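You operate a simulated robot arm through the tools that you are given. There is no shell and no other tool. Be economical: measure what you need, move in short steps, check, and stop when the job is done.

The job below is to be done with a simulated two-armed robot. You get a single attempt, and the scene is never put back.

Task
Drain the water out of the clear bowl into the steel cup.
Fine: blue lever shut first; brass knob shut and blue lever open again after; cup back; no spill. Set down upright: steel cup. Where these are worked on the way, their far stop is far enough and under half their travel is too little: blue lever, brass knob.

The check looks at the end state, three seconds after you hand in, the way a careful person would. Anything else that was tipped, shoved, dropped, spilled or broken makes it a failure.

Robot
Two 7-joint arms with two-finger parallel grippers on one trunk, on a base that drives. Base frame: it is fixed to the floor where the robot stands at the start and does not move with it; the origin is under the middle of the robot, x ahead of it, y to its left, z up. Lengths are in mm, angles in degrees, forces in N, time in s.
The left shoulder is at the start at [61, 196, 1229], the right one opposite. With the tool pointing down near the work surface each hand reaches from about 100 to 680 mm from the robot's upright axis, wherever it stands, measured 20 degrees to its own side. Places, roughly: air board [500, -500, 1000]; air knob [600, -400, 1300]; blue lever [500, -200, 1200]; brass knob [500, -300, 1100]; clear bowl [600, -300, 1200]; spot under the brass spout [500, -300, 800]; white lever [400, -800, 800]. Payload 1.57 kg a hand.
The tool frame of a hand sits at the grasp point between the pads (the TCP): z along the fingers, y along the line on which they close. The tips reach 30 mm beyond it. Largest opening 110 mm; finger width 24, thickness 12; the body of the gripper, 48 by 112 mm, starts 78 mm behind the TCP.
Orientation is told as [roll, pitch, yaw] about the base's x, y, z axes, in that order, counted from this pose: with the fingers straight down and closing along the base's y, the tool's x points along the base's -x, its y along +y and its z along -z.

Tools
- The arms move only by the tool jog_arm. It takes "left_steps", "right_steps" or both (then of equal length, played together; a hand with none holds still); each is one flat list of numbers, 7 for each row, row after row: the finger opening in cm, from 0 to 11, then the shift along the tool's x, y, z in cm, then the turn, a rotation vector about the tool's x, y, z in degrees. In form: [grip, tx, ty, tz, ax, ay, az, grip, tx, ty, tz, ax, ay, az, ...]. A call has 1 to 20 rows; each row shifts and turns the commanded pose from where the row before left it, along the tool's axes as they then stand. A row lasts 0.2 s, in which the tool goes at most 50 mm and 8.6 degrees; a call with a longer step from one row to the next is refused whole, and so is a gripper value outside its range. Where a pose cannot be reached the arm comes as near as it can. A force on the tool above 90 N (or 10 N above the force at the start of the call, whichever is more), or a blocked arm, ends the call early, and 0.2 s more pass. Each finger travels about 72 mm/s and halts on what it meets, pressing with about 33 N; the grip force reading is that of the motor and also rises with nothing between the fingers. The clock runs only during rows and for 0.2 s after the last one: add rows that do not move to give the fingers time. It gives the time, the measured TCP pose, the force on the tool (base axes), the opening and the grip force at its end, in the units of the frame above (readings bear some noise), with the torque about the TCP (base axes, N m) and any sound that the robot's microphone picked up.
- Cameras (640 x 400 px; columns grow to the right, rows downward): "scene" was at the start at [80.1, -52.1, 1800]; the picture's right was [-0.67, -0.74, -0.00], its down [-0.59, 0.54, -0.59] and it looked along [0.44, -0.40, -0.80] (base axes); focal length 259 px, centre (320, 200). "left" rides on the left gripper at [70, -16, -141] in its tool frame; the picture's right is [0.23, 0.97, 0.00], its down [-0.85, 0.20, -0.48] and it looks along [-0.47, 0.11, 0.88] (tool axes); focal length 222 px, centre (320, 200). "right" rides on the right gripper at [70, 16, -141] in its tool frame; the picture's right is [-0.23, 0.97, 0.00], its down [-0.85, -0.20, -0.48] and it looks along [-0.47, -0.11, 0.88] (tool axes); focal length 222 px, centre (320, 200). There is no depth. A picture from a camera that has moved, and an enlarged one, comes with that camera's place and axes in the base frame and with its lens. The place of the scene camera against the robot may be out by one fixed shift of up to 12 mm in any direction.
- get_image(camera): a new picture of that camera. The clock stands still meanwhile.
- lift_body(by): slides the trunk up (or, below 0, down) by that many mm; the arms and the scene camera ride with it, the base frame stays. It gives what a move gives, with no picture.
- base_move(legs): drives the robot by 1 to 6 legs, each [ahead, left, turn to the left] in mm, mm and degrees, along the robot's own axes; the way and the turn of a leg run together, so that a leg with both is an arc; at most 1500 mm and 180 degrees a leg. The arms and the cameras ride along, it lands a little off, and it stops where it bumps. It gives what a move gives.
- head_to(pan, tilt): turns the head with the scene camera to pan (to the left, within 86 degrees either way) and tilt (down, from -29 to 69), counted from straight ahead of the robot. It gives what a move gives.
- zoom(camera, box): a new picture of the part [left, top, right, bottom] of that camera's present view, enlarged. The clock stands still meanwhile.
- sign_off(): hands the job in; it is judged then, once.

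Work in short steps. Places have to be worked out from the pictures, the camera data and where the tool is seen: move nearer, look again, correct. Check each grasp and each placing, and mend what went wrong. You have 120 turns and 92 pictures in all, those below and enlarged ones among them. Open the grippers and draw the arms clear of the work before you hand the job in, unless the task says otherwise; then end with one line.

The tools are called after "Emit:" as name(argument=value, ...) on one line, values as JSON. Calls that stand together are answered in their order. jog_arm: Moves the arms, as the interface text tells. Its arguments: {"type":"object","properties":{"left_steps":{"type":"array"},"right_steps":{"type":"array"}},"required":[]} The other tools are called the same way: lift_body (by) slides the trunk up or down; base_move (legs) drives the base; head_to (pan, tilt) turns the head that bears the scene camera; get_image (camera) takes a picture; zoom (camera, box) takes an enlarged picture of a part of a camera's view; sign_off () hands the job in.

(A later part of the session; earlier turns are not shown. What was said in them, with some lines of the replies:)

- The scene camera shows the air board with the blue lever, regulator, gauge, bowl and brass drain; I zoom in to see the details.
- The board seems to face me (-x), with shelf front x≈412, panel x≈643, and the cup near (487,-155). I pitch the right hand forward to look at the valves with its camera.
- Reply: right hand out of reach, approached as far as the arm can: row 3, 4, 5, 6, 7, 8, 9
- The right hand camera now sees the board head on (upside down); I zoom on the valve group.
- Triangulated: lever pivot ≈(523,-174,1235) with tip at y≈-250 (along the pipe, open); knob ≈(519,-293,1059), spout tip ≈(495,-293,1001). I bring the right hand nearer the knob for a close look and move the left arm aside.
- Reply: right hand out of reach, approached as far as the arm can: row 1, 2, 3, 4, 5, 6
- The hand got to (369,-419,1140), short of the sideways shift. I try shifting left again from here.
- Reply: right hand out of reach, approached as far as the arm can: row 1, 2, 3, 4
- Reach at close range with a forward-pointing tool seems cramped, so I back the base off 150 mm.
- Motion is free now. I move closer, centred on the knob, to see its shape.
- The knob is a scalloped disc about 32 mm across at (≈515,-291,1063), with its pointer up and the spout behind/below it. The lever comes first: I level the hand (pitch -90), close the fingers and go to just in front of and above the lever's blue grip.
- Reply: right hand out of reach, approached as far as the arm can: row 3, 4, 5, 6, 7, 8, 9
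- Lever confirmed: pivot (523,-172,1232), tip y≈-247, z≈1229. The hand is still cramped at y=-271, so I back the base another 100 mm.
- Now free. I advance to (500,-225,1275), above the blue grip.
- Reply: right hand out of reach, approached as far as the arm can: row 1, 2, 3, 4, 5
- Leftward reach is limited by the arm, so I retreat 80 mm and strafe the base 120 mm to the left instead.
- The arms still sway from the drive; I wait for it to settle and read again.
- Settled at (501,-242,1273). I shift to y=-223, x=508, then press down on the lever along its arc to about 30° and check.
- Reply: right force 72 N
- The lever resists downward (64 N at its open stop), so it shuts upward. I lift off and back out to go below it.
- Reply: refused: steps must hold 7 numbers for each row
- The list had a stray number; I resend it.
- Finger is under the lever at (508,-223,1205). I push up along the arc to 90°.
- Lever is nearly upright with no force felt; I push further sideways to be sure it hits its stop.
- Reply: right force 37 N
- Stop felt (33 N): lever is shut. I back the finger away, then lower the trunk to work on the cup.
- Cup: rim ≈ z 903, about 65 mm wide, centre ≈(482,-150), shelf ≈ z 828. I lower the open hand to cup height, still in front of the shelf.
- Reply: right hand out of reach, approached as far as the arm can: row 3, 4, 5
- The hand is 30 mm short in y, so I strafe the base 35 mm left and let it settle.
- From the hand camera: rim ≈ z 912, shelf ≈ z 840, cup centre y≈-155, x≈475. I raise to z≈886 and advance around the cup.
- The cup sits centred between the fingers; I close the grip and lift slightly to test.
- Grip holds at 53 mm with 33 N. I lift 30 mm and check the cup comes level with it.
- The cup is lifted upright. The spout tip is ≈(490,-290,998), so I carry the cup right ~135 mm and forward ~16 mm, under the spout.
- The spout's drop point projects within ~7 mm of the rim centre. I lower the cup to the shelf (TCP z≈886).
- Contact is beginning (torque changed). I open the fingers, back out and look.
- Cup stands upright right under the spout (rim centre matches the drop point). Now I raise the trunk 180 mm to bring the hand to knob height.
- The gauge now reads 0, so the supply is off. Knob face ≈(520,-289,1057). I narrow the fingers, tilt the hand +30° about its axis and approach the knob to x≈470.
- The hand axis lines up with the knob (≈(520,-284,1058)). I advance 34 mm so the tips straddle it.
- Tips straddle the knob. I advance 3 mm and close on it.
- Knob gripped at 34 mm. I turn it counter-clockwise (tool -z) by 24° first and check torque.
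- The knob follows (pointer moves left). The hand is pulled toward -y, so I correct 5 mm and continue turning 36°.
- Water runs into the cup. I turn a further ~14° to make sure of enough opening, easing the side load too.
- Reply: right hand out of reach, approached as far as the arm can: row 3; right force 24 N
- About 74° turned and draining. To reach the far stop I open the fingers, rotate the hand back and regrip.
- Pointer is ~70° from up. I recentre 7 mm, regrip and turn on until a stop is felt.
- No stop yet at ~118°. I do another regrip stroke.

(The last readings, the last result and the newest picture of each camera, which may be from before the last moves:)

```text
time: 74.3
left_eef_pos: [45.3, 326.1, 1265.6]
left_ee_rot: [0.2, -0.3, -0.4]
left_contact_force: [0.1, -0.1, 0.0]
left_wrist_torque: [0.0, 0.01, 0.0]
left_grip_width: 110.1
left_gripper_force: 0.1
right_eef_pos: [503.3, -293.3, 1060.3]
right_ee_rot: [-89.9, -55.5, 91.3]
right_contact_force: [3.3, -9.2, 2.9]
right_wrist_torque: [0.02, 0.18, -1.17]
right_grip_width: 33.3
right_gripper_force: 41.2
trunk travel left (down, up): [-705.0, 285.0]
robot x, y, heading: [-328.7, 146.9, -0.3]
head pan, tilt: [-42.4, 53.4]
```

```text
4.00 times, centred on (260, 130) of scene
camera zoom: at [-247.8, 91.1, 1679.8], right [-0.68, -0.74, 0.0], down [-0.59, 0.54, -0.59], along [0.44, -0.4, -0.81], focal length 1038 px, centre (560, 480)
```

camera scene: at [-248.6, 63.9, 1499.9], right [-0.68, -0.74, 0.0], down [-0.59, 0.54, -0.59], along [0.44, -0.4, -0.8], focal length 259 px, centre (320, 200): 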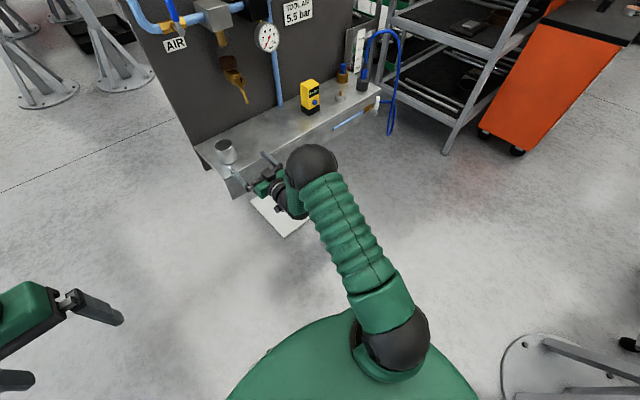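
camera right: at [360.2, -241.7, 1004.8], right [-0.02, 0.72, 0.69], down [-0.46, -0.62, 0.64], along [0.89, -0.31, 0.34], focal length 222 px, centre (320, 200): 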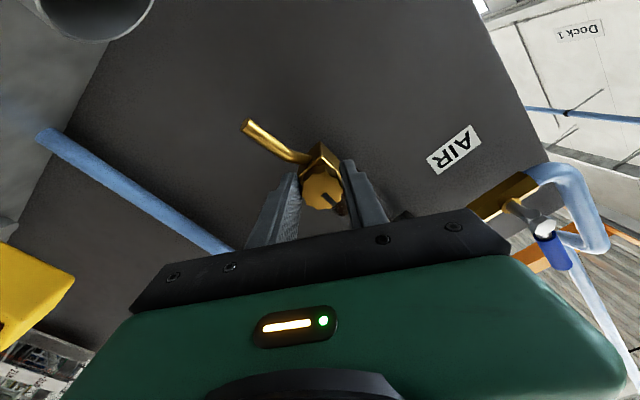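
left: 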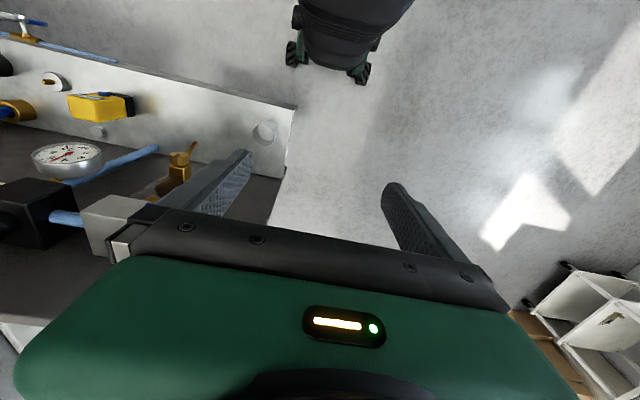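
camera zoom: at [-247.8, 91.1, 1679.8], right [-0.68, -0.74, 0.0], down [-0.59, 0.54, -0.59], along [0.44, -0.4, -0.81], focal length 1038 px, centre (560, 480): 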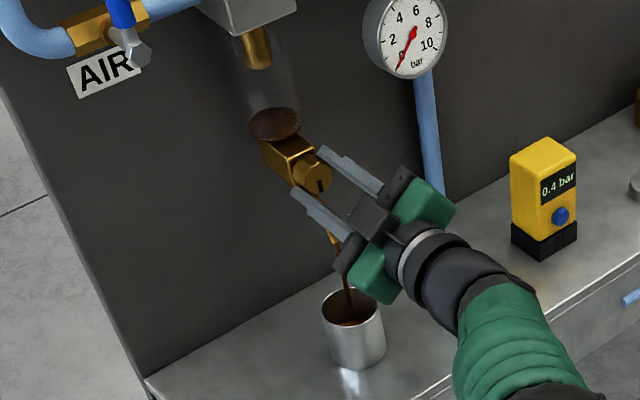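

Pointer ~180° from shut and the bowl almost empty, no stop felt. One more stroke to seek the far stop, watching the torque.

Emit:
jog_arm(right_steps=[3.6, 0, 0, 0, 0, 0, 0, 4.5, 0, 0, 0, 0, 0, 0, 5.5, 0, 0, 0, 0, 0, 0, 5.5, 0, 0, 0, 0, 0, 8, 5.5, 0, 0, 0, 0, 0, 8, 5.5, 0, 0, 0, 0, 0, 8, 5.5, 0, 0, 0, 0, 0, 8, 5.5, 0, 0, 0, 0, 0, 8, 5.5, 0, 0, 0, 0, 0, 8, 5.5, 0, 0, 0, 0, 0, 8, 5.5, 0, 0, 0, 0, 0, 8, 5.5, 0, 0, 0, 0, 0, 0, 4.5, 0, 0, 0, 0, 0, 0, 3.5, 0, 0, 0, 0, 0, 0, 2.5, 0, 0, 0, 0, 0, 0, 2, 0, 0, 0, 0, 0, 0, 2, 0, 0, 0, 0, 0, 0])

Emit:
jog_arm(right_steps=[2, 0, 0, 0, 0, 0, -7, 2, 0, 0, 0, 0, 0, -7, 2, 0, 0, 0, 0, 0, -7, 2, 0, 0, 0, 0, 0, -7, 2, 0, 0, 0, 0, 0, -7, 2, 0, 0, 0, 0, 0, -7, 2, 0, 0, 0, 0, 0, -7, 2, 0, 0, 0, 0, 0, -7, 2, 0, 0, 0, 0, 0, -6, 2, 0, 0, 0, 0, 0, 0])

Emit:
zoom(camera="right", box=[200, 50, 440, 230])

Emit:
zoom(camera="scene", box=[220, 80, 300, 180])

```text
time: 77.9
left_eef_pos: [44.6, 327.6, 1266.0]
left_ee_rot: [0.2, -0.2, -0.5]
left_contact_force: [0.4, 0.8, 0.4]
left_wrist_torque: [0.01, -0.04, -0.03]
left_grip_width: 110.1
left_gripper_force: 0.1
right_eef_pos: [502.5, -289.9, 1060.7]
right_ee_rot: [89.8, -60.5, -88.6]
right_contact_force: [0.6, 1.4, -0.2]
right_wrist_torque: [0.12, 0.4, -0.6]
right_grip_width: 33.8
right_gripper_force: 41.3
trunk travel left (down, up): [-705.0, 285.0]
robot x, y, heading: [-329.6, 147.3, -0.0]
head pan, tilt: [-42.4, 53.4]
```

```text
time: 80.1
left_eef_pos: [44.9, 326.4, 1266.5]
left_ee_rot: [0.2, -0.3, -0.6]
left_contact_force: [-0.6, 0.0, -0.6]
left_wrist_torque: [0.0, 0.01, 0.0]
left_grip_width: 110.0
left_gripper_force: 0.1
right_eef_pos: [504.4, -292.0, 1059.0]
right_ee_rot: [-89.8, -57.4, 91.2]
right_contact_force: [1.8, -8.0, 2.9]
right_wrist_torque: [-0.01, 0.51, -1.41]
right_grip_width: 33.5
right_gripper_force: 41.2
trunk travel left (down, up): [-705.0, 285.0]
robot x, y, heading: [-332.3, 147.5, -0.0]
head pan, tilt: [-42.4, 53.4]
```

```text
2.22 times, centred on (320, 140) of right
camera zoom: at [362.0, -319.3, 992.3], right [-0.02, 0.94, -0.33], down [-0.48, 0.28, 0.83], along [0.87, 0.18, 0.45], focal length 494 px, centre (320, 333)
```

zoom: 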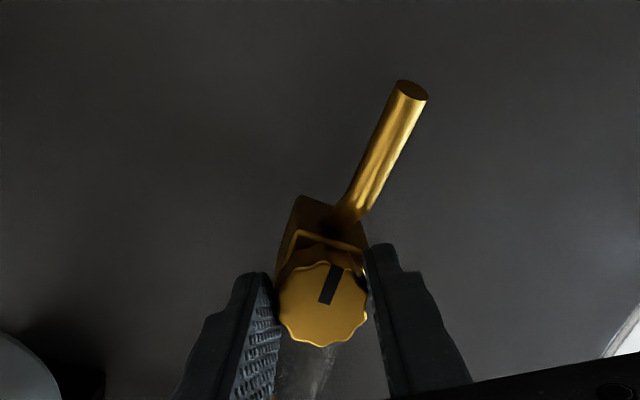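

```text
4.00 times, centred on (260, 130) of scene
camera zoom: at [-247.8, 91.5, 1679.8], right [-0.68, -0.74, 0.0], down [-0.59, 0.54, -0.59], along [0.44, -0.4, -0.81], focal length 1038 px, centre (560, 480)
```

zoom: 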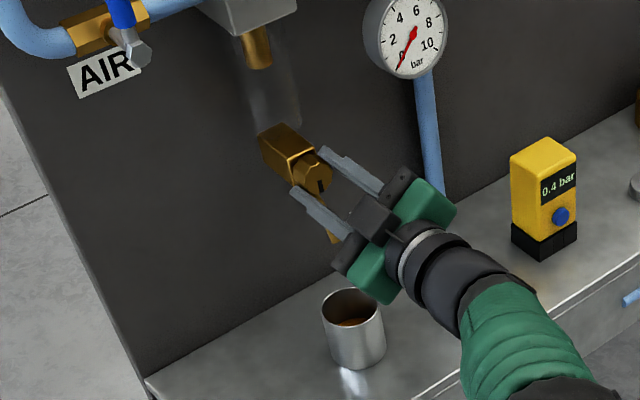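

The pointer stays at ~180°: that is the far stop; bowl is empty and flow has ended. Now I shut the knob with reverse strokes.

Emit:
jog_arm(right_steps=[2, 0, 0, 0, 0, 0, 7, 2, 0, 0, 0, 0, 0, 7, 2, 0, 0, 0, 0, 0, 7, 2, 0, 0, 0, 0, 0, 7, 2, 0, 0, 0, 0, 0, 7, 2, 0, 0, 0, 0, 0, 7, 2, 0, 0, 0, 0, 0, 7, 2, 0, 0, 0, 0, 0, 7, 2, 0, 0, 0, 0, 0, 7, 2, 0, 0, 0, 0, 0, 0])

Emit:
jog_arm(right_steps=[3.6, 0, 0, 0, 0, 0, 0, 4.5, 0, 0, 0, 0, 0, 0, 5.5, 0, 0, 0, 0, 0, 0, 5.5, 0, 0, 0, 0, 0, -8, 5.5, 0, 0, 0, 0, 0, -8, 5.5, 0, 0, 0, 0, 0, -8, 5.5, 0, 0, 0, 0, 0, -8, 5.5, 0, 0, 0, 0, 0, -8, 5.5, 0, 0, 0, 0, 0, -8, 5.5, 0, 0, 0, 0, 0, -8, 5.5, 0, 0, 0, 0, 0, -8, 5.5, 0, 0, 0, 0, 0, 0, 4.5, 0, 0, 0, 0, 0, 0, 3.5, 0, 0, 0, 0, 0, 0, 2.5, 0, 0, 0, 0, 0, 0, 2, 0, 0, 0, 0, 0, 0, 2, 0, 0, 0, 0, 0, 0])

Emit:
zoom(camera="right", box=[200, 50, 440, 230])

```text
time: 82.3
left_eef_pos: [44.9, 326.9, 1265.3]
left_ee_rot: [0.2, -0.3, -0.4]
left_contact_force: [0.3, 0.5, -0.4]
left_wrist_torque: [0.01, -0.02, 0.03]
left_grip_width: 110.2
left_gripper_force: 0.0
right_eef_pos: [502.3, -291.4, 1060.9]
right_ee_rot: [89.9, -59.4, -88.4]
right_contact_force: [-6.3, 0.5, -4.9]
right_wrist_torque: [0.05, 0.28, -0.52]
right_grip_width: 33.3
right_gripper_force: 41.6
trunk travel left (down, up): [-705.0, 285.0]
robot x, y, heading: [-330.6, 149.1, -0.1]
head pan, tilt: [-42.4, 53.4]
```

```text
time: 85.9
left_eef_pos: [43.9, 326.7, 1264.5]
left_ee_rot: [0.2, -0.3, -0.4]
left_contact_force: [-0.4, 0.6, -0.9]
left_wrist_torque: [0.02, -0.01, 0.0]
left_grip_width: 109.9
left_gripper_force: 0.1
right_eef_pos: [503.1, -292.2, 1061.8]
right_ee_rot: [-90.1, -56.5, 91.5]
right_contact_force: [3.4, -4.7, 5.5]
right_wrist_torque: [0.02, -0.44, -0.83]
right_grip_width: 33.7
right_gripper_force: 41.4
trunk travel left (down, up): [-705.0, 285.0]
robot x, y, heading: [-329.8, 146.2, -0.3]
head pan, tilt: [-42.4, 53.4]
```

```text
2.22 times, centred on (320, 140) of right
camera zoom: at [362.3, -319.6, 993.8], right [-0.02, 0.94, -0.35], down [-0.49, 0.29, 0.82], along [0.87, 0.19, 0.45], focal length 494 px, centre (320, 333)
```

zoom: 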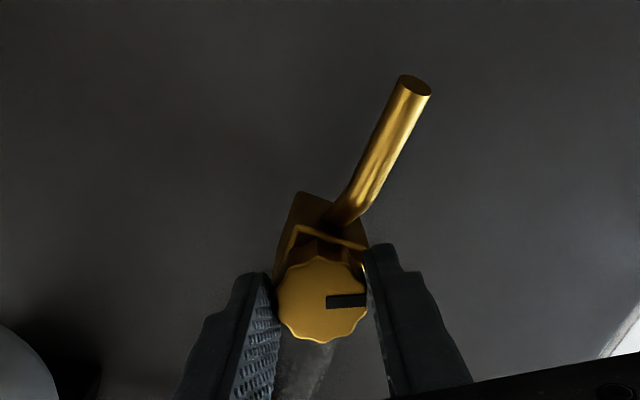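

The knob came back ~65° to about 118°. Two more closing strokes.

Emit:
jog_arm(right_steps=[2, 0, 0, 0, 0, 0, 7, 2, 0, 0, 0, 0, 0, 7, 2, 0, 0, 0, 0, 0, 7, 2, 0, 0, 0, 0, 0, 7, 2, 0, 0, 0, 0, 0, 7, 2, 0, 0, 0, 0, 0, 7, 2, 0, 0, 0, 0, 0, 7, 2, 0, 0, 0, 0, 0, 7, 2, 0, 0, 0, 0, 0, 7, 2, 0, 0, 0, 0, 0, 0])

Emit:
jog_arm(right_steps=[3.6, 0, 0, 0, 0, 0, 0, 4.5, 0, 0, 0, 0, 0, 0, 5.5, 0, 0, 0, 0, 0, 0, 5.5, 0, 0, 0, 0, 0, -8, 5.5, 0, 0, 0, 0, 0, -8, 5.5, 0, 0, 0, 0, 0, -8, 5.5, 0, 0, 0, 0, 0, -8, 5.5, 0, 0, 0, 0, 0, -8, 5.5, 0, 0, 0, 0, 0, -8, 5.5, 0, 0, 0, 0, 0, -8, 5.5, 0, 0, 0, 0, 0, -8, 5.5, 0, 0, 0, 0, 0, 0, 4.5, 0, 0, 0, 0, 0, 0, 3.5, 0, 0, 0, 0, 0, 0, 2.5, 0, 0, 0, 0, 0, 0, 2, 0, 0, 0, 0, 0, 0, 2, 0, 0, 0, 0, 0, 0])

Emit:
jog_arm(right_steps=[2, 0, 0, 0, 0, 0, 7, 2, 0, 0, 0, 0, 0, 7, 2, 0, 0, 0, 0, 0, 7, 2, 0, 0, 0, 0, 0, 7, 2, 0, 0, 0, 0, 0, 7, 2, 0, 0, 0, 0, 0, 7, 2, 0, 0, 0, 0, 0, 7, 2, 0, 0, 0, 0, 0, 7, 2, 0, 0, 0, 0, 0, 7, 2, 0, 0, 0, 0, 0, 0])

Emit:
zoom(camera="right", box=[200, 50, 440, 230])

```text
time: 88.1
left_eef_pos: [44.4, 326.5, 1266.3]
left_ee_rot: [0.1, -0.3, -0.4]
left_contact_force: [-0.2, 0.2, -0.1]
left_wrist_torque: [0.0, -0.06, -0.02]
left_grip_width: 109.7
left_gripper_force: 0.0
right_eef_pos: [504.0, -291.1, 1062.0]
right_ee_rot: [90.1, -60.5, -88.7]
right_contact_force: [6.3, -6.4, 9.2]
right_wrist_torque: [0.0, -0.28, -0.81]
right_grip_width: 34.0
right_gripper_force: 41.5
trunk travel left (down, up): [-705.0, 285.0]
robot x, y, heading: [-327.8, 146.2, -0.3]
head pan, tilt: [-42.4, 53.4]
```

```text
time: 91.7
left_eef_pos: [43.2, 327.1, 1264.8]
left_ee_rot: [0.2, -0.3, -0.3]
left_contact_force: [-0.3, 0.0, -0.3]
left_wrist_torque: [-0.01, 0.02, 0.04]
left_grip_width: 109.9
left_gripper_force: 0.0
right_eef_pos: [503.2, -291.8, 1060.7]
right_ee_rot: [-90.1, -55.4, 91.6]
right_contact_force: [3.2, -5.0, 5.5]
right_wrist_torque: [-0.02, -0.36, -0.92]
right_grip_width: 33.7
right_gripper_force: 40.9
trunk travel left (down, up): [-705.0, 285.0]
robot x, y, heading: [-334.5, 146.1, 0.2]
head pan, tilt: [-42.4, 53.4]
```

```text
time: 93.9
left_eef_pos: [44.5, 327.6, 1265.5]
left_ee_rot: [0.1, -0.4, -0.3]
left_contact_force: [0.4, -0.5, 0.6]
left_wrist_torque: [-0.03, 0.01, -0.01]
left_grip_width: 110.0
left_gripper_force: 0.1
right_eef_pos: [503.1, -290.1, 1058.4]
right_ee_rot: [89.5, -61.4, -88.0]
right_contact_force: [-6.6, 1.7, -3.9]
right_wrist_torque: [-0.16, 0.19, -0.68]
right_grip_width: 33.5
right_gripper_force: 41.6
trunk travel left (down, up): [-705.0, 285.0]
robot x, y, heading: [-335.5, 149.2, -0.1]
head pan, tilt: [-42.4, 53.4]
```

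```text
2.22 times, centred on (320, 140) of right
camera zoom: at [359.6, -244.9, 1004.9], right [-0.02, 0.75, 0.67], down [-0.46, -0.6, 0.66], along [0.89, -0.3, 0.35], focal length 494 px, centre (320, 333)
```

zoom: 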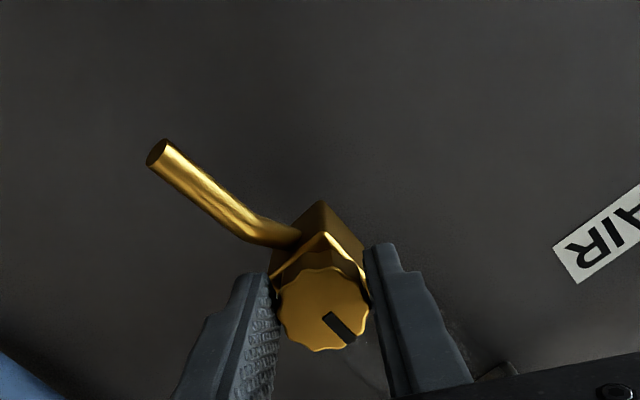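

Pointer is back nearly up. One more short stroke to seat it firmly against the shut stop.

Emit:
jog_arm(right_steps=[3.6, 0, 0, 0, 0, 0, 0, 4.5, 0, 0, 0, 0, 0, 0, 5.5, 0, 0, 0, 0, 0, 0, 5.5, 0, 0, 0, 0, 0, -8, 5.5, 0, 0, 0, 0, 0, -8, 5.5, 0, 0, 0, 0, 0, -8, 5.5, 0, 0, 0, 0, 0, -8, 5.5, 0, 0, 0, 0, 0, 0, 4.5, 0, 0, 0, 0, 0, 0, 3.5, 0, 0, 0, 0, 0, 0, 2.5, 0, 0, 0, 0, 0, 0, 2, 0, 0, 0, 0, 0, 0, 2, 0, 0, 0, 0, 0, 0, 2, 0, 0, 0, 0, 0, 7, 2, 0, 0, 0, 0, 0, 7, 2, 0, 0, 0, 0, 0, 7, 2, 0, 0, 0, 0, 0, 7, 2, 0, 0, 0, 0, 0, 0])

Emit:
zoom(camera="right", box=[200, 50, 440, 230])

```text
time: 97.7
left_eef_pos: [44.3, 327.6, 1265.4]
left_ee_rot: [0.2, -0.3, -0.4]
left_contact_force: [0.0, 0.0, -0.8]
left_wrist_torque: [0.0, -0.04, 0.01]
left_grip_width: 110.0
left_gripper_force: 0.0
right_eef_pos: [504.4, -290.5, 1060.1]
right_ee_rot: [89.9, -65.3, -88.4]
right_contact_force: [-0.5, -1.1, 0.1]
right_wrist_torque: [-0.3, 0.04, -0.53]
right_grip_width: 33.9
right_gripper_force: 41.4
trunk travel left (down, up): [-705.0, 285.0]
robot x, y, heading: [-329.7, 145.4, 0.2]
head pan, tilt: [-42.4, 53.4]
```

```text
2.22 times, centred on (320, 140) of right
camera zoom: at [360.6, -250.0, 1003.2], right [-0.02, 0.79, 0.61], down [-0.46, -0.55, 0.7], along [0.89, -0.27, 0.38], focal length 494 px, centre (320, 333)
```

zoom: 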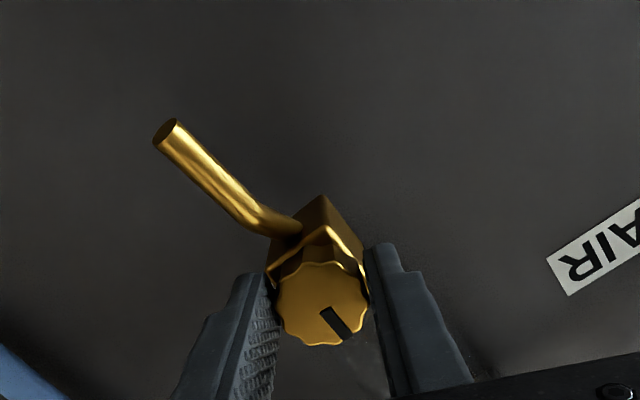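

Torque -0.3 with pointer up: knob is shut. I release, back out and level the hand, then raise the trunk for the lever.

Emit:
jog_arm(right_steps=[4, 0, 0, 0, 0, 0, 0, 5.5, 0, 0, 0, 0, 0, 0, 5.5, 0, 0, 0, 0, 0, 0, 5.5, 0, 0, -3, 0, 0, 0, 5.5, 0, 0, -4, 0, 0, 0, 5.5, 0, 0, -4, 0, 0, 0, 4, 0, 0, -2, 0, 0, -8, 2, 0, 0, 0, 0, 0, -8, 0, 0, 0, 0, 0, 0, -8, 0, 0, 0, 0, 0, 0, 0, 0, 0, 0, 0, 0, 0, 0])

Emit:
lift_body(by=190)

Emit:
zoom(camera="scene", box=[180, 80, 340, 200])

```text
time: 100.1
left_eef_pos: [44.9, 326.9, 1266.1]
left_ee_rot: [0.1, -0.2, -0.4]
left_contact_force: [0.1, 0.6, 0.0]
left_wrist_torque: [-0.01, -0.05, 0.0]
left_grip_width: 110.1
left_gripper_force: 0.1
right_eef_pos: [373.8, -292.7, 1060.0]
right_ee_rot: [88.1, -89.5, -86.7]
right_contact_force: [-0.7, 0.8, -0.1]
right_wrist_torque: [0.01, 0.0, 0.01]
right_grip_width: 0.0
right_gripper_force: 21.5
trunk travel left (down, up): [-705.0, 285.0]
robot x, y, heading: [-327.8, 147.4, -0.2]
head pan, tilt: [-42.4, 53.4]
```

```text
time: 102.2
left_eef_pos: [45.1, 327.0, 1456.0]
left_ee_rot: [0.2, -0.2, -0.5]
left_contact_force: [-0.9, 1.0, 0.5]
left_wrist_torque: [-0.04, 0.01, 0.03]
left_grip_width: 110.1
left_gripper_force: 0.2
right_eef_pos: [372.7, -294.0, 1250.1]
right_ee_rot: [86.1, -89.5, -84.6]
right_contact_force: [0.4, 0.5, -0.2]
right_wrist_torque: [0.01, 0.0, 0.0]
right_grip_width: 0.2
right_gripper_force: 21.1
trunk travel left (down, up): [-895.0, 95.0]
robot x, y, heading: [-330.7, 148.2, -0.1]
head pan, tilt: [-42.4, 53.4]
```

```text
3.33 times, centred on (260, 140) of scene
camera zoom: at [-248.1, 94.4, 1869.9], right [-0.68, -0.74, 0.0], down [-0.59, 0.54, -0.59], along [0.44, -0.4, -0.8], focal length 865 px, centre (520, 400)
```

zoom: 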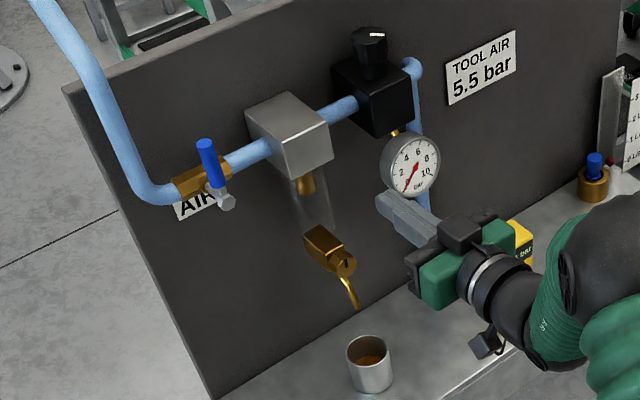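

Bowl empty, knob shut, lever up. I move the closed fingers to the left side of the lever, staying in front.

Emit:
jog_arm(right_steps=[0, -0.6, 2, 0.8, 0, 0, 0, 0, -0.6, 2, 0.8, 0, 0, 0, 0, -0.6, 2, 0.8, 0, 0, 0, 0, -0.6, 2, 0.8, 0, 0, 0, 0, -0.6, 2, 0.8, 0, 0, 0, 0, -0.6, 2, 0.8, 0, 0, 0, 0, -0.3, 2.3, 0.8, 0, 0, 0, 0, 0, 0, 0, 0, 0, 0, 0, 0, 0, 0, 0, 0, 0])

Emit:
get_image(camera="right")

```text
time: 104.2
left_eef_pos: [45.7, 326.9, 1455.8]
left_ee_rot: [0.1, -0.3, -0.4]
left_contact_force: [-0.6, 0.5, -1.4]
left_wrist_torque: [-0.02, -0.01, -0.03]
left_grip_width: 109.7
left_gripper_force: 0.0
right_eef_pos: [424.6, -149.7, 1291.7]
right_ee_rot: [88.3, -89.5, -86.8]
right_contact_force: [-0.1, 0.5, -0.4]
right_wrist_torque: [0.0, 0.03, -0.02]
right_grip_width: 0.0
right_gripper_force: 20.8
trunk travel left (down, up): [-895.0, 95.0]
robot x, y, heading: [-329.6, 142.7, 0.2]
head pan, tilt: [-42.4, 53.4]
```

```text
23 pictures are left
camera right: at [283.0, -136.4, 1221.3], right [-0.02, 0.97, 0.23], down [-0.47, -0.22, 0.85], along [0.88, -0.09, 0.46], focal length 222 px, centre (320, 200)
```

right: 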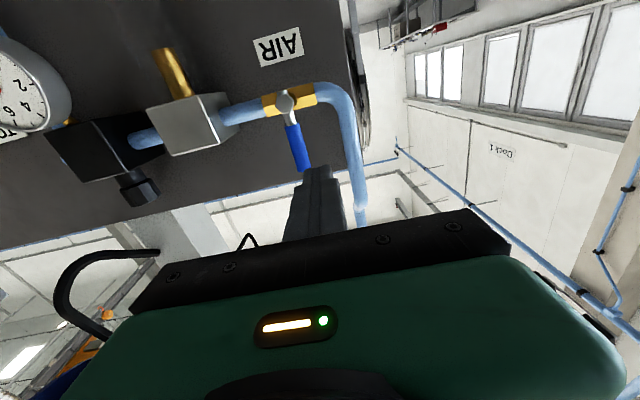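

Reached (425,-150,1292); handle tip at ≈(523,-170,1302). I shift 6 mm left for clearance and advance to x≈506.

Emit:
jog_arm(right_steps=[0, 0.4, 0.7, 0, 0, 0, 0, 0, 0, 0, 2, 0, 0, 0, 0, 0, 0, 2, 0, 0, 0, 0, 0, 0, 2, 0, 0, 0, 0, 0, 0, 2, 0, 0, 0, 0, 0, 0, 0, 0, 0, 0, 0, 0, 0, 0, 0, 0, 0])

Emit:
get_image(camera="right")

```text
time: 105.8
left_eef_pos: [43.4, 327.3, 1455.1]
left_ee_rot: [0.1, -0.3, -0.3]
left_contact_force: [-0.2, 0.1, 0.2]
left_wrist_torque: [0.02, 0.03, 0.01]
left_grip_width: 109.9
left_gripper_force: 0.0
right_eef_pos: [504.8, -139.7, 1287.3]
right_ee_rot: [90.8, -89.6, -89.3]
right_contact_force: [-0.8, -0.8, -0.7]
right_wrist_torque: [-0.02, 0.03, -0.01]
right_grip_width: 0.1
right_gripper_force: 21.6
trunk travel left (down, up): [-895.0, 95.0]
robot x, y, heading: [-328.2, 146.1, -0.2]
head pan, tilt: [-42.4, 53.4]
```

```text
22 pictures are left
camera right: at [362.8, -125.9, 1217.7], right [-0.02, 0.97, 0.23], down [-0.47, -0.22, 0.85], along [0.88, -0.09, 0.47], focal length 222 px, centre (320, 200)
```

right: 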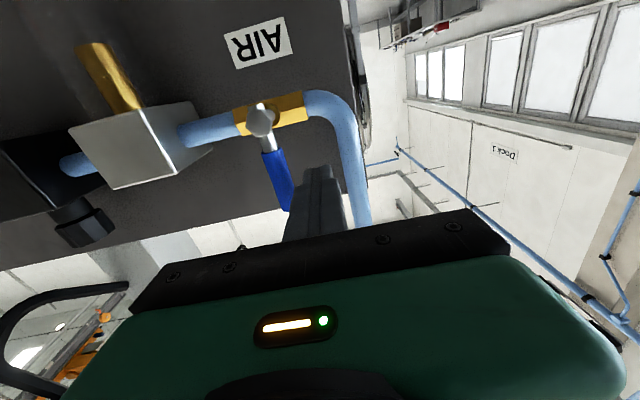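

Finger is left of the handle. I push along the arc rightward and down to horizontal.

Emit:
jog_arm(right_steps=[0, 0.2, -1.2, 0, 0, 0, 0, 0, -0.17, -0.7, 0, 0, 0, 0, 0, -0.17, -0.72, 0, 0, 0, 0, 0, 0, -0.72, 0, 0, 0, 0, 0, 0.04, -0.73, 0, 0, 0, 0, 0, 0.2, -0.7, 0, 0, 0, 0, 0, 0.21, -0.7, 0, 0, 0, 0, 0, 0.38, -0.6, 0, 0, 0, 0, 0, 0.38, -0.63, 0, 0, 0, 0, 0, 0.5, -0.5, 0, 0, 0, 0, 0, 0.55, -0.5, 0, 0, 0, 0, 0, 0.64, -0.35, 0, 0, 0, 0, 0, 0.64, -0.35, 0, 0, 0, 0, 0, 0, 0, 0, 0, 0, 0, 0, 0.3, 0, 0, 0, 0, 0, 0, 0.3, 0, 0, 0, 0, 0, 0, 0, 0, 0, 0, 0, 0])

Emit:
get_image(camera="right")

```text
time: 109.4
left_eef_pos: [42.4, 330.7, 1456.6]
left_ee_rot: [0.0, -0.4, -0.3]
left_contact_force: [-0.5, -0.6, 0.3]
left_wrist_torque: [0.01, 0.02, 0.02]
left_grip_width: 110.2
left_gripper_force: 0.2
right_eef_pos: [507.7, -222.2, 1254.7]
right_ee_rot: [159.7, -89.2, -158.2]
right_contact_force: [14.9, -2.8, 28.6]
right_wrist_torque: [-0.02, -1.03, -0.4]
right_grip_width: 0.0
right_gripper_force: 21.1
trunk travel left (down, up): [-895.0, 95.0]
robot x, y, heading: [-329.6, 146.8, -0.4]
head pan, tilt: [-42.4, 53.4]
```

```text
21 pictures are left
camera right: at [366.2, -208.6, 1183.0], right [-0.03, 0.97, 0.23], down [-0.48, -0.22, 0.85], along [0.87, -0.09, 0.48], focal length 222 px, centre (320, 200)
```

right: 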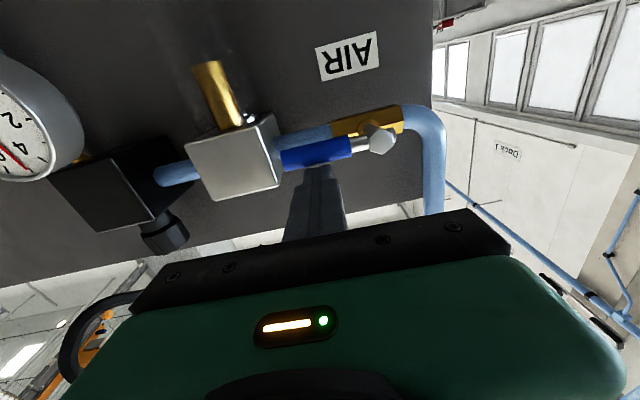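

Lever is back at its open stop (29 N). I lift off, back out, open the fingers and lower the trunk for the cup.

Emit:
jog_arm(right_steps=[0, -2, 0, 0, 0, 0, 0, 0, 0, 0, -3, 0, 0, 0, 0, 0, 0, -4, 0, 0, 0, 2, 0, 0, -4, 0, 0, 0, 6, 0, -2, -4, 0, 0, 0, 9, 0, -2, 0, 0, 0, 0, 11, 0, -2, 0, 0, 0, 0, 11, 0, -0.7, 0, 0, 0, 0, 11, 0, 0, 0, 0, 0, 0])

Emit:
lift_body(by=-370)

Emit:
get_image(camera="scene")

```text
time: 111.4
left_eef_pos: [45.2, 328.6, 1455.3]
left_ee_rot: [0.0, -0.4, -0.4]
left_contact_force: [-0.3, 0.0, -0.5]
left_wrist_torque: [0.02, -0.01, 0.04]
left_grip_width: 110.1
left_gripper_force: 0.1
right_eef_pos: [359.1, -293.3, 1266.1]
right_ee_rot: [90.7, -89.6, -89.1]
right_contact_force: [0.1, 0.1, 0.0]
right_wrist_torque: [0.01, 0.02, -0.01]
right_grip_width: 110.1
right_gripper_force: 0.0
trunk travel left (down, up): [-895.0, 95.0]
robot x, y, heading: [-329.1, 148.7, 0.1]
head pan, tilt: [-42.4, 53.4]
```

```text
time: 115.0
left_eef_pos: [44.2, 327.1, 1086.0]
left_ee_rot: [0.1, -0.3, -0.5]
left_contact_force: [0.2, 0.1, 0.0]
left_wrist_torque: [0.0, -0.04, 0.03]
left_grip_width: 109.9
left_gripper_force: 0.1
right_eef_pos: [359.7, -295.5, 895.4]
right_ee_rot: [88.1, -89.5, -86.6]
right_contact_force: [-0.4, -0.7, -0.2]
right_wrist_torque: [0.02, 0.02, 0.0]
right_grip_width: 110.2
right_gripper_force: 0.0
trunk travel left (down, up): [-525.0, 465.0]
robot x, y, heading: [-331.3, 144.8, -0.0]
head pan, tilt: [-42.4, 53.4]
```

```text
20 pictures are left
camera scene: at [-248.9, 95.0, 1500.0], right [-0.68, -0.74, 0.0], down [-0.59, 0.54, -0.59], along [0.44, -0.4, -0.8], focal length 259 px, centre (320, 200)
```

scene: 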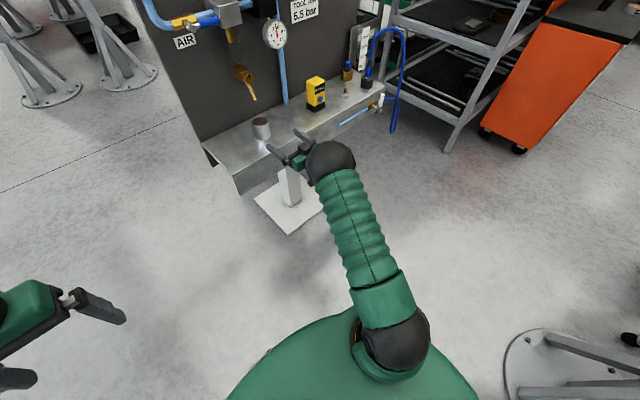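

Now I align to the former grasp pose (y≈-287, z≈886) and advance around the cup.

Emit:
jog_arm(right_steps=[11, 0.8, 0.9, 0, 0, 0, 0, 11, 0, 0, 2, 0, 0, 0, 11, 0, 0, 2, 0, 0, 0, 11, 0, 0, 2, 0, 0, 0, 11, 0, 0, 2, 0, 0, 0, 11, 0, 0, 2, 0, 0, 0, 11, 0, 0, 2, 0, 0, 0, 11, 0, 0, 1.5, 0, 0, 0, 11, 0, 0, 0, 0, 0, 0, 11, 0, 0, 0, 0, 0, 0])

Emit:
zoom(camera="scene", box=[200, 80, 320, 180])

```text
time: 117.2
left_eef_pos: [43.7, 328.6, 1085.7]
left_ee_rot: [0.1, -0.2, -0.3]
left_contact_force: [-0.4, 0.6, -0.5]
left_wrist_torque: [0.02, 0.01, 0.01]
left_grip_width: 109.9
left_gripper_force: 0.1
right_eef_pos: [493.9, -280.4, 888.2]
right_ee_rot: [86.4, -89.5, -84.8]
right_contact_force: [-0.3, 1.0, 0.1]
right_wrist_torque: [-0.02, 0.01, 0.03]
right_grip_width: 109.9
right_gripper_force: 0.1
trunk travel left (down, up): [-525.0, 465.0]
robot x, y, heading: [-328.8, 144.1, -0.0]
head pan, tilt: [-42.4, 53.4]
```

```text
4.00 times, centred on (260, 130) of scene
camera zoom: at [-248.2, 95.0, 1499.9], right [-0.68, -0.74, 0.0], down [-0.59, 0.54, -0.59], along [0.44, -0.4, -0.8], focal length 1038 px, centre (560, 480)
```

zoom: 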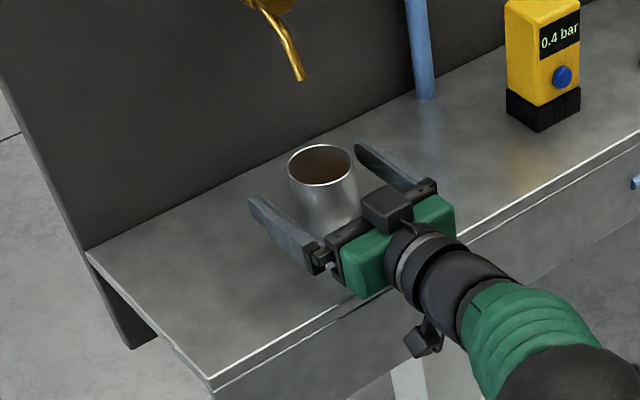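

I shift 6 mm right to centre, then close gently.

Emit:
jog_arm(right_steps=[11, 0.2, -0.6, 0.2, 0, 0, 0, 11, 0, 0, 0, 0, 0, 0, 8, 0, 0, 0, 0, 0, 0, 7, 0, 0, 0, 0, 0, 0, 6.5, 0, 0, 0, 0, 0, 0, 6, 0, 0, 0, 0, 0, 0, 5.5, 0, 0, 0, 0, 0, 0, 5, 0, 0, 0, 0, 0, 0, 4, 0, 0, 0, 0, 0, 0, 4, 0, 0, 0, 0, 0, 0])

```text
time: 119.3
left_eef_pos: [45.4, 327.5, 1085.2]
left_ee_rot: [0.1, -0.2, -0.4]
left_contact_force: [0.3, -0.2, -0.6]
left_wrist_torque: [0.03, 0.0, 0.0]
left_grip_width: 109.9
left_gripper_force: 0.0
right_eef_pos: [494.6, -287.5, 885.3]
right_ee_rot: [88.4, -89.5, -86.9]
right_contact_force: [1.0, -0.4, 0.9]
right_wrist_torque: [-0.08, -0.01, 0.0]
right_grip_width: 52.9
right_gripper_force: 33.2
trunk travel left (down, up): [-525.0, 465.0]
robot x, y, heading: [-330.0, 147.8, 0.0]
head pan, tilt: [-42.4, 53.4]
```

Gripped at 53 mm. I lift slowly 25 mm, then carry it smoothly back.

Emit:
jog_arm(right_steps=[4, -0.3, 0, 0, 0, 0, 0, 4, -0.6, 0, 0, 0, 0, 0, 4, -0.7, 0, 0, 0, 0, 0, 4, -0.6, 0, 0, 0, 0, 0, 4, -0.3, 0, 0, 0, 0, 0, 4, 0, 0, 0, 0, 0, 0, 4, 0, 0, 0, 0, 0, 0])

Emit:
jog_arm(right_steps=[4, 0, 0.2, -0.05, 0, 0, 0, 4, 0, 0.4, -0.1, 0, 0, 0, 4, 0, 0.6, -0.1, 0, 0, 0, 4, 0, 0.8, -0.1, 0, 0, 0, 4, 0, 1, -0.15, 0, 0, 0, 4, 0, 1, -0.15, 0, 0, 0, 4, 0, 1, -0.15, 0, 0, 0, 4, 0, 1, -0.2, 0, 0, 0, 4, 0, 1, -0.2, 0, 0, 0, 4, 0, 1, -0.2, 0, 0, 0, 4, 0, 1, -0.2, 0, 0, 0, 4, 0, 1, -0.2, 0, 0, 0, 4, 0, 0.9, -0.15, 0, 0, 0, 4, 0, 0.7, -0.1, 0, 0, 0, 4, 0, 0.6, -0.1, 0, 0, 0, 4, 0, 0.5, -0.1, 0, 0, 0, 4, 0, 0.4, 0, 0, 0, 0, 4, 0, 0.2, 0, 0, 0, 0, 4, 0, 0, 0, 0, 0, 0, 4, 0, 0, 0, 0, 0, 0])

Emit:
zoom(camera="scene", box=[180, 80, 320, 200])

```text
time: 121.0
left_eef_pos: [44.1, 327.5, 1085.9]
left_ee_rot: [0.2, -0.2, -0.4]
left_contact_force: [0.0, 0.4, -0.1]
left_wrist_torque: [0.02, -0.01, -0.01]
left_grip_width: 110.2
left_gripper_force: 0.1
right_eef_pos: [495.0, -288.5, 910.8]
right_ee_rot: [85.6, -89.5, -84.0]
right_contact_force: [0.0, 0.2, -0.7]
right_wrist_torque: [0.0, 0.0, 0.03]
right_grip_width: 53.0
right_gripper_force: 33.0
trunk travel left (down, up): [-525.0, 465.0]
robot x, y, heading: [-333.9, 144.4, -0.2]
head pan, tilt: [-42.4, 53.4]
```

```text
time: 125.2
left_eef_pos: [44.2, 327.9, 1085.0]
left_ee_rot: [0.1, -0.3, -0.4]
left_contact_force: [-0.5, 0.2, -0.1]
left_wrist_torque: [0.01, 0.04, -0.02]
left_grip_width: 110.0
left_gripper_force: 0.1
right_eef_pos: [470.3, -155.3, 912.2]
right_ee_rot: [85.1, -89.6, -83.6]
right_contact_force: [0.2, 0.2, -1.3]
right_wrist_torque: [0.0, 0.03, -0.02]
right_grip_width: 53.2
right_gripper_force: 33.3
trunk travel left (down, up): [-525.0, 465.0]
robot x, y, heading: [-325.3, 148.3, -0.3]
head pan, tilt: [-42.4, 53.4]
```

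```text
3.33 times, centred on (250, 140) of scene
camera zoom: at [-248.1, 95.6, 1499.9], right [-0.68, -0.74, 0.0], down [-0.59, 0.54, -0.59], along [0.44, -0.4, -0.8], focal length 865 px, centre (553, 400)
```

zoom: 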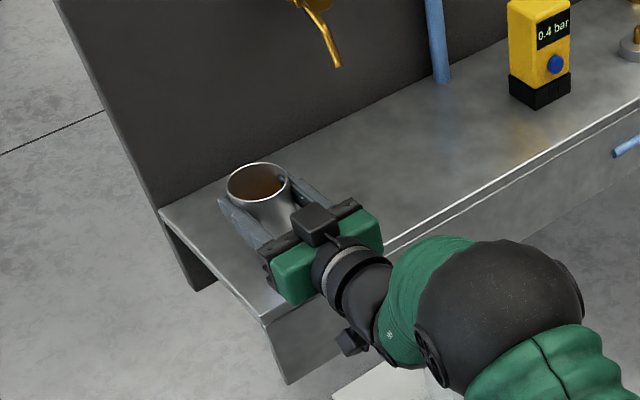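

Cup is level and close to its old place (about 4-5 px off). I nudge +2 mm in x and y while lowering to the shelf.

Emit:
jog_arm(right_steps=[4, 0.4, 0.1, 0.1, 0, 0, 0, 4, 0.7, 0.1, 0.1, 0, 0, 0, 4, 0.7, 0.1, 0.1, 0, 0, 0, 4, 0.5, 0, 0, 0, 0, 0, 4, 0.2, 0, 0, 0, 0, 0, 4, 0.1, 0, 0, 0, 0, 0, 4, 0, 0, 0, 0, 0, 0, 4, 0, 0, 0, 0, 0, 0])

```text
time: 127.0
left_eef_pos: [45.1, 328.7, 1085.8]
left_ee_rot: [0.2, -0.3, -0.4]
left_contact_force: [-0.2, 0.1, 0.1]
left_wrist_torque: [0.02, -0.01, 0.01]
left_grip_width: 109.9
left_gripper_force: 0.1
right_eef_pos: [473.4, -152.9, 884.8]
right_ee_rot: [93.1, -89.6, -91.4]
right_contact_force: [-0.4, -1.3, 0.6]
right_wrist_torque: [-0.11, -0.02, 0.0]
right_grip_width: 53.0
right_gripper_force: 32.9
trunk travel left (down, up): [-525.0, 465.0]
robot x, y, heading: [-331.0, 147.1, 0.2]
head pan, tilt: [-42.4, 53.4]
```

It is at shelf height with a light touch. I open slowly, back out and look.

Emit:
jog_arm(right_steps=[5.5, 0, 0, 0, 0, 0, 0, 6, 0, 0, 0, 0, 0, 0, 7, 0, 0, 0, 0, 0, 0, 9, 0, 0, 0, 0, 0, 0, 11, 0, 0, 0, 0, 0, 0, 11, 0, 0, 0, 0, 0, 0, 11, 0, 0, -2, 0, 0, 0, 11, 0, 0, -4, 0, 0, 0, 11, 0, 0, -4, 0, 0, 0, 11, 0, 0, -4, 0, 0, 0, 11, 0, 0, -2, 0, 0, 0, 11, 0, 0, 0, 0, 0, 0])

Emit:
zoom(camera="scene", box=[180, 80, 320, 200])

Emit:
get_image(camera="right")

```text
time: 129.6
left_eef_pos: [44.9, 327.9, 1085.3]
left_ee_rot: [0.2, -0.4, -0.4]
left_contact_force: [0.4, -0.7, 0.1]
left_wrist_torque: [0.02, 0.03, 0.01]
left_grip_width: 109.8
left_gripper_force: 0.1
right_eef_pos: [311.6, -155.9, 885.0]
right_ee_rot: [86.1, -89.6, -84.6]
right_contact_force: [0.0, -0.2, -0.8]
right_wrist_torque: [-0.01, 0.0, 0.05]
right_grip_width: 110.0
right_gripper_force: 0.0
trunk travel left (down, up): [-525.0, 465.0]
robot x, y, heading: [-328.6, 147.7, -0.1]
head pan, tilt: [-42.4, 53.4]
```

```text
3.33 times, centred on (250, 140) of scene
camera zoom: at [-248.8, 95.7, 1499.9], right [-0.68, -0.74, 0.0], down [-0.59, 0.54, -0.59], along [0.44, -0.4, -0.8], focal length 865 px, centre (553, 400)
```

zoom: 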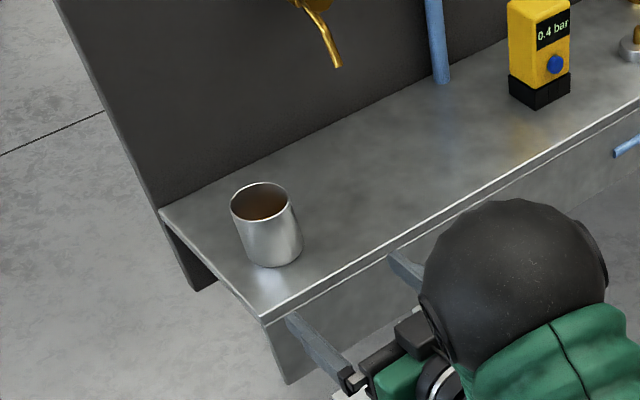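

```text
16 pictures are left
camera right: at [168.8, -142.0, 815.3], right [-0.02, 0.97, 0.23], down [-0.47, -0.22, 0.85], along [0.88, -0.09, 0.46], focal length 222 px, centre (320, 200)
```

right: 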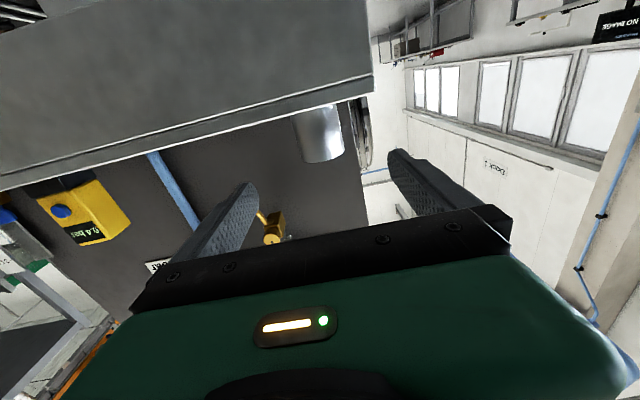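

The cup's rim lies at the same pixel as originally, upright. I retract the arm a bit more and check the valves and gauge.

Emit:
base_move(legs=[[-80, 0, 0]])

Emit:
head_to(pan=-30, tilt=30)

Emit:
get_image(camera="scene")

Emit:
zoom(camera="scene", box=[220, 120, 420, 260])

```text
time: 130.6
left_eef_pos: [-35.0, 328.0, 1085.3]
left_ee_rot: [0.0, -0.3, -0.5]
left_contact_force: [-0.2, 0.1, 0.3]
left_wrist_torque: [0.01, -0.06, -0.03]
left_grip_width: 110.0
left_gripper_force: 0.1
right_eef_pos: [231.3, -156.0, 885.6]
right_ee_rot: [89.3, -89.6, -87.9]
right_contact_force: [0.0, -0.5, -0.8]
right_wrist_torque: [0.03, 0.06, 0.06]
right_grip_width: 109.9
right_gripper_force: 0.1
trunk travel left (down, up): [-525.0, 465.0]
robot x, y, heading: [-408.7, 148.0, 0.1]
head pan, tilt: [-42.4, 53.4]
```

```text
time: 131.5
left_eef_pos: [-35.8, 327.7, 1085.8]
left_ee_rot: [0.1, -0.3, -0.4]
left_contact_force: [-0.1, 0.9, 0.1]
left_wrist_torque: [0.02, -0.03, 0.03]
left_grip_width: 109.9
left_gripper_force: 0.0
right_eef_pos: [231.3, -155.6, 886.1]
right_ee_rot: [92.2, -89.6, -90.7]
right_contact_force: [0.1, 0.4, -0.5]
right_wrist_torque: [-0.01, 0.03, 0.04]
right_grip_width: 110.0
right_gripper_force: 0.0
trunk travel left (down, up): [-525.0, 465.0]
robot x, y, heading: [-407.1, 143.7, -0.3]
head pan, tilt: [-30.0, 30.0]
```

```text
15 pictures are left
camera scene: at [-303.9, 100.3, 1533.8], right [-0.5, -0.86, 0.0], down [-0.44, 0.25, -0.86], along [0.75, -0.43, -0.5], focal length 259 px, centre (320, 200)
```

scene: 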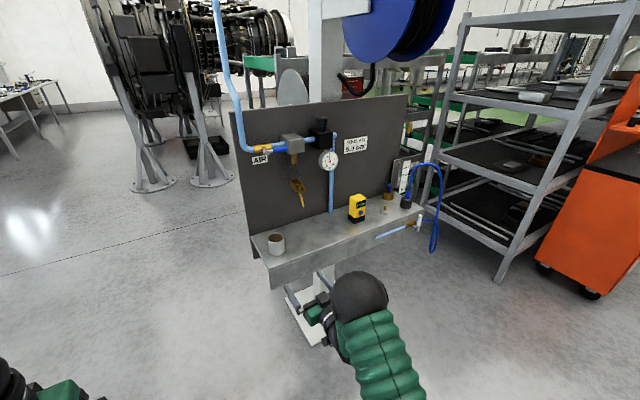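

```text
2.86 times, centred on (320, 190) of scene
camera zoom: at [-303.9, 100.3, 1533.8], right [-0.5, -0.86, 0.0], down [-0.44, 0.25, -0.86], along [0.75, -0.43, -0.5], focal length 741 px, centre (320, 229)
```

zoom: 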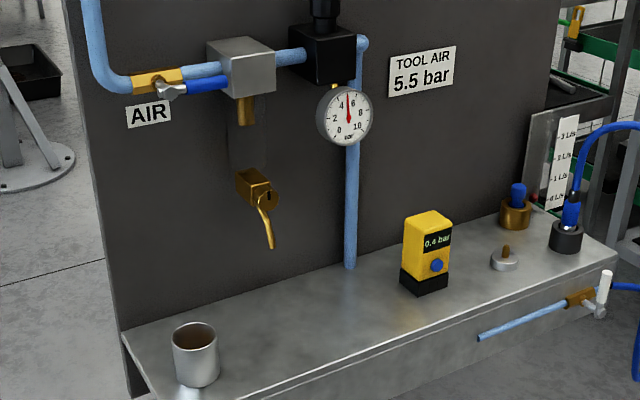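

The lever is open and the gauge is back at about 5.5 bar. The bowl is empty, the knob is shut with no drip, and the cup is back upright with no spill, so I hand in.

Emit:
sign_off()

```text
The job is handed in.
```

The clear bowl is drained into the steel cup, the brass knob is shut, the blue lever is open again with the gauge back at about 5.5 bar, and the cup stands upright in its original place with no spill seen.
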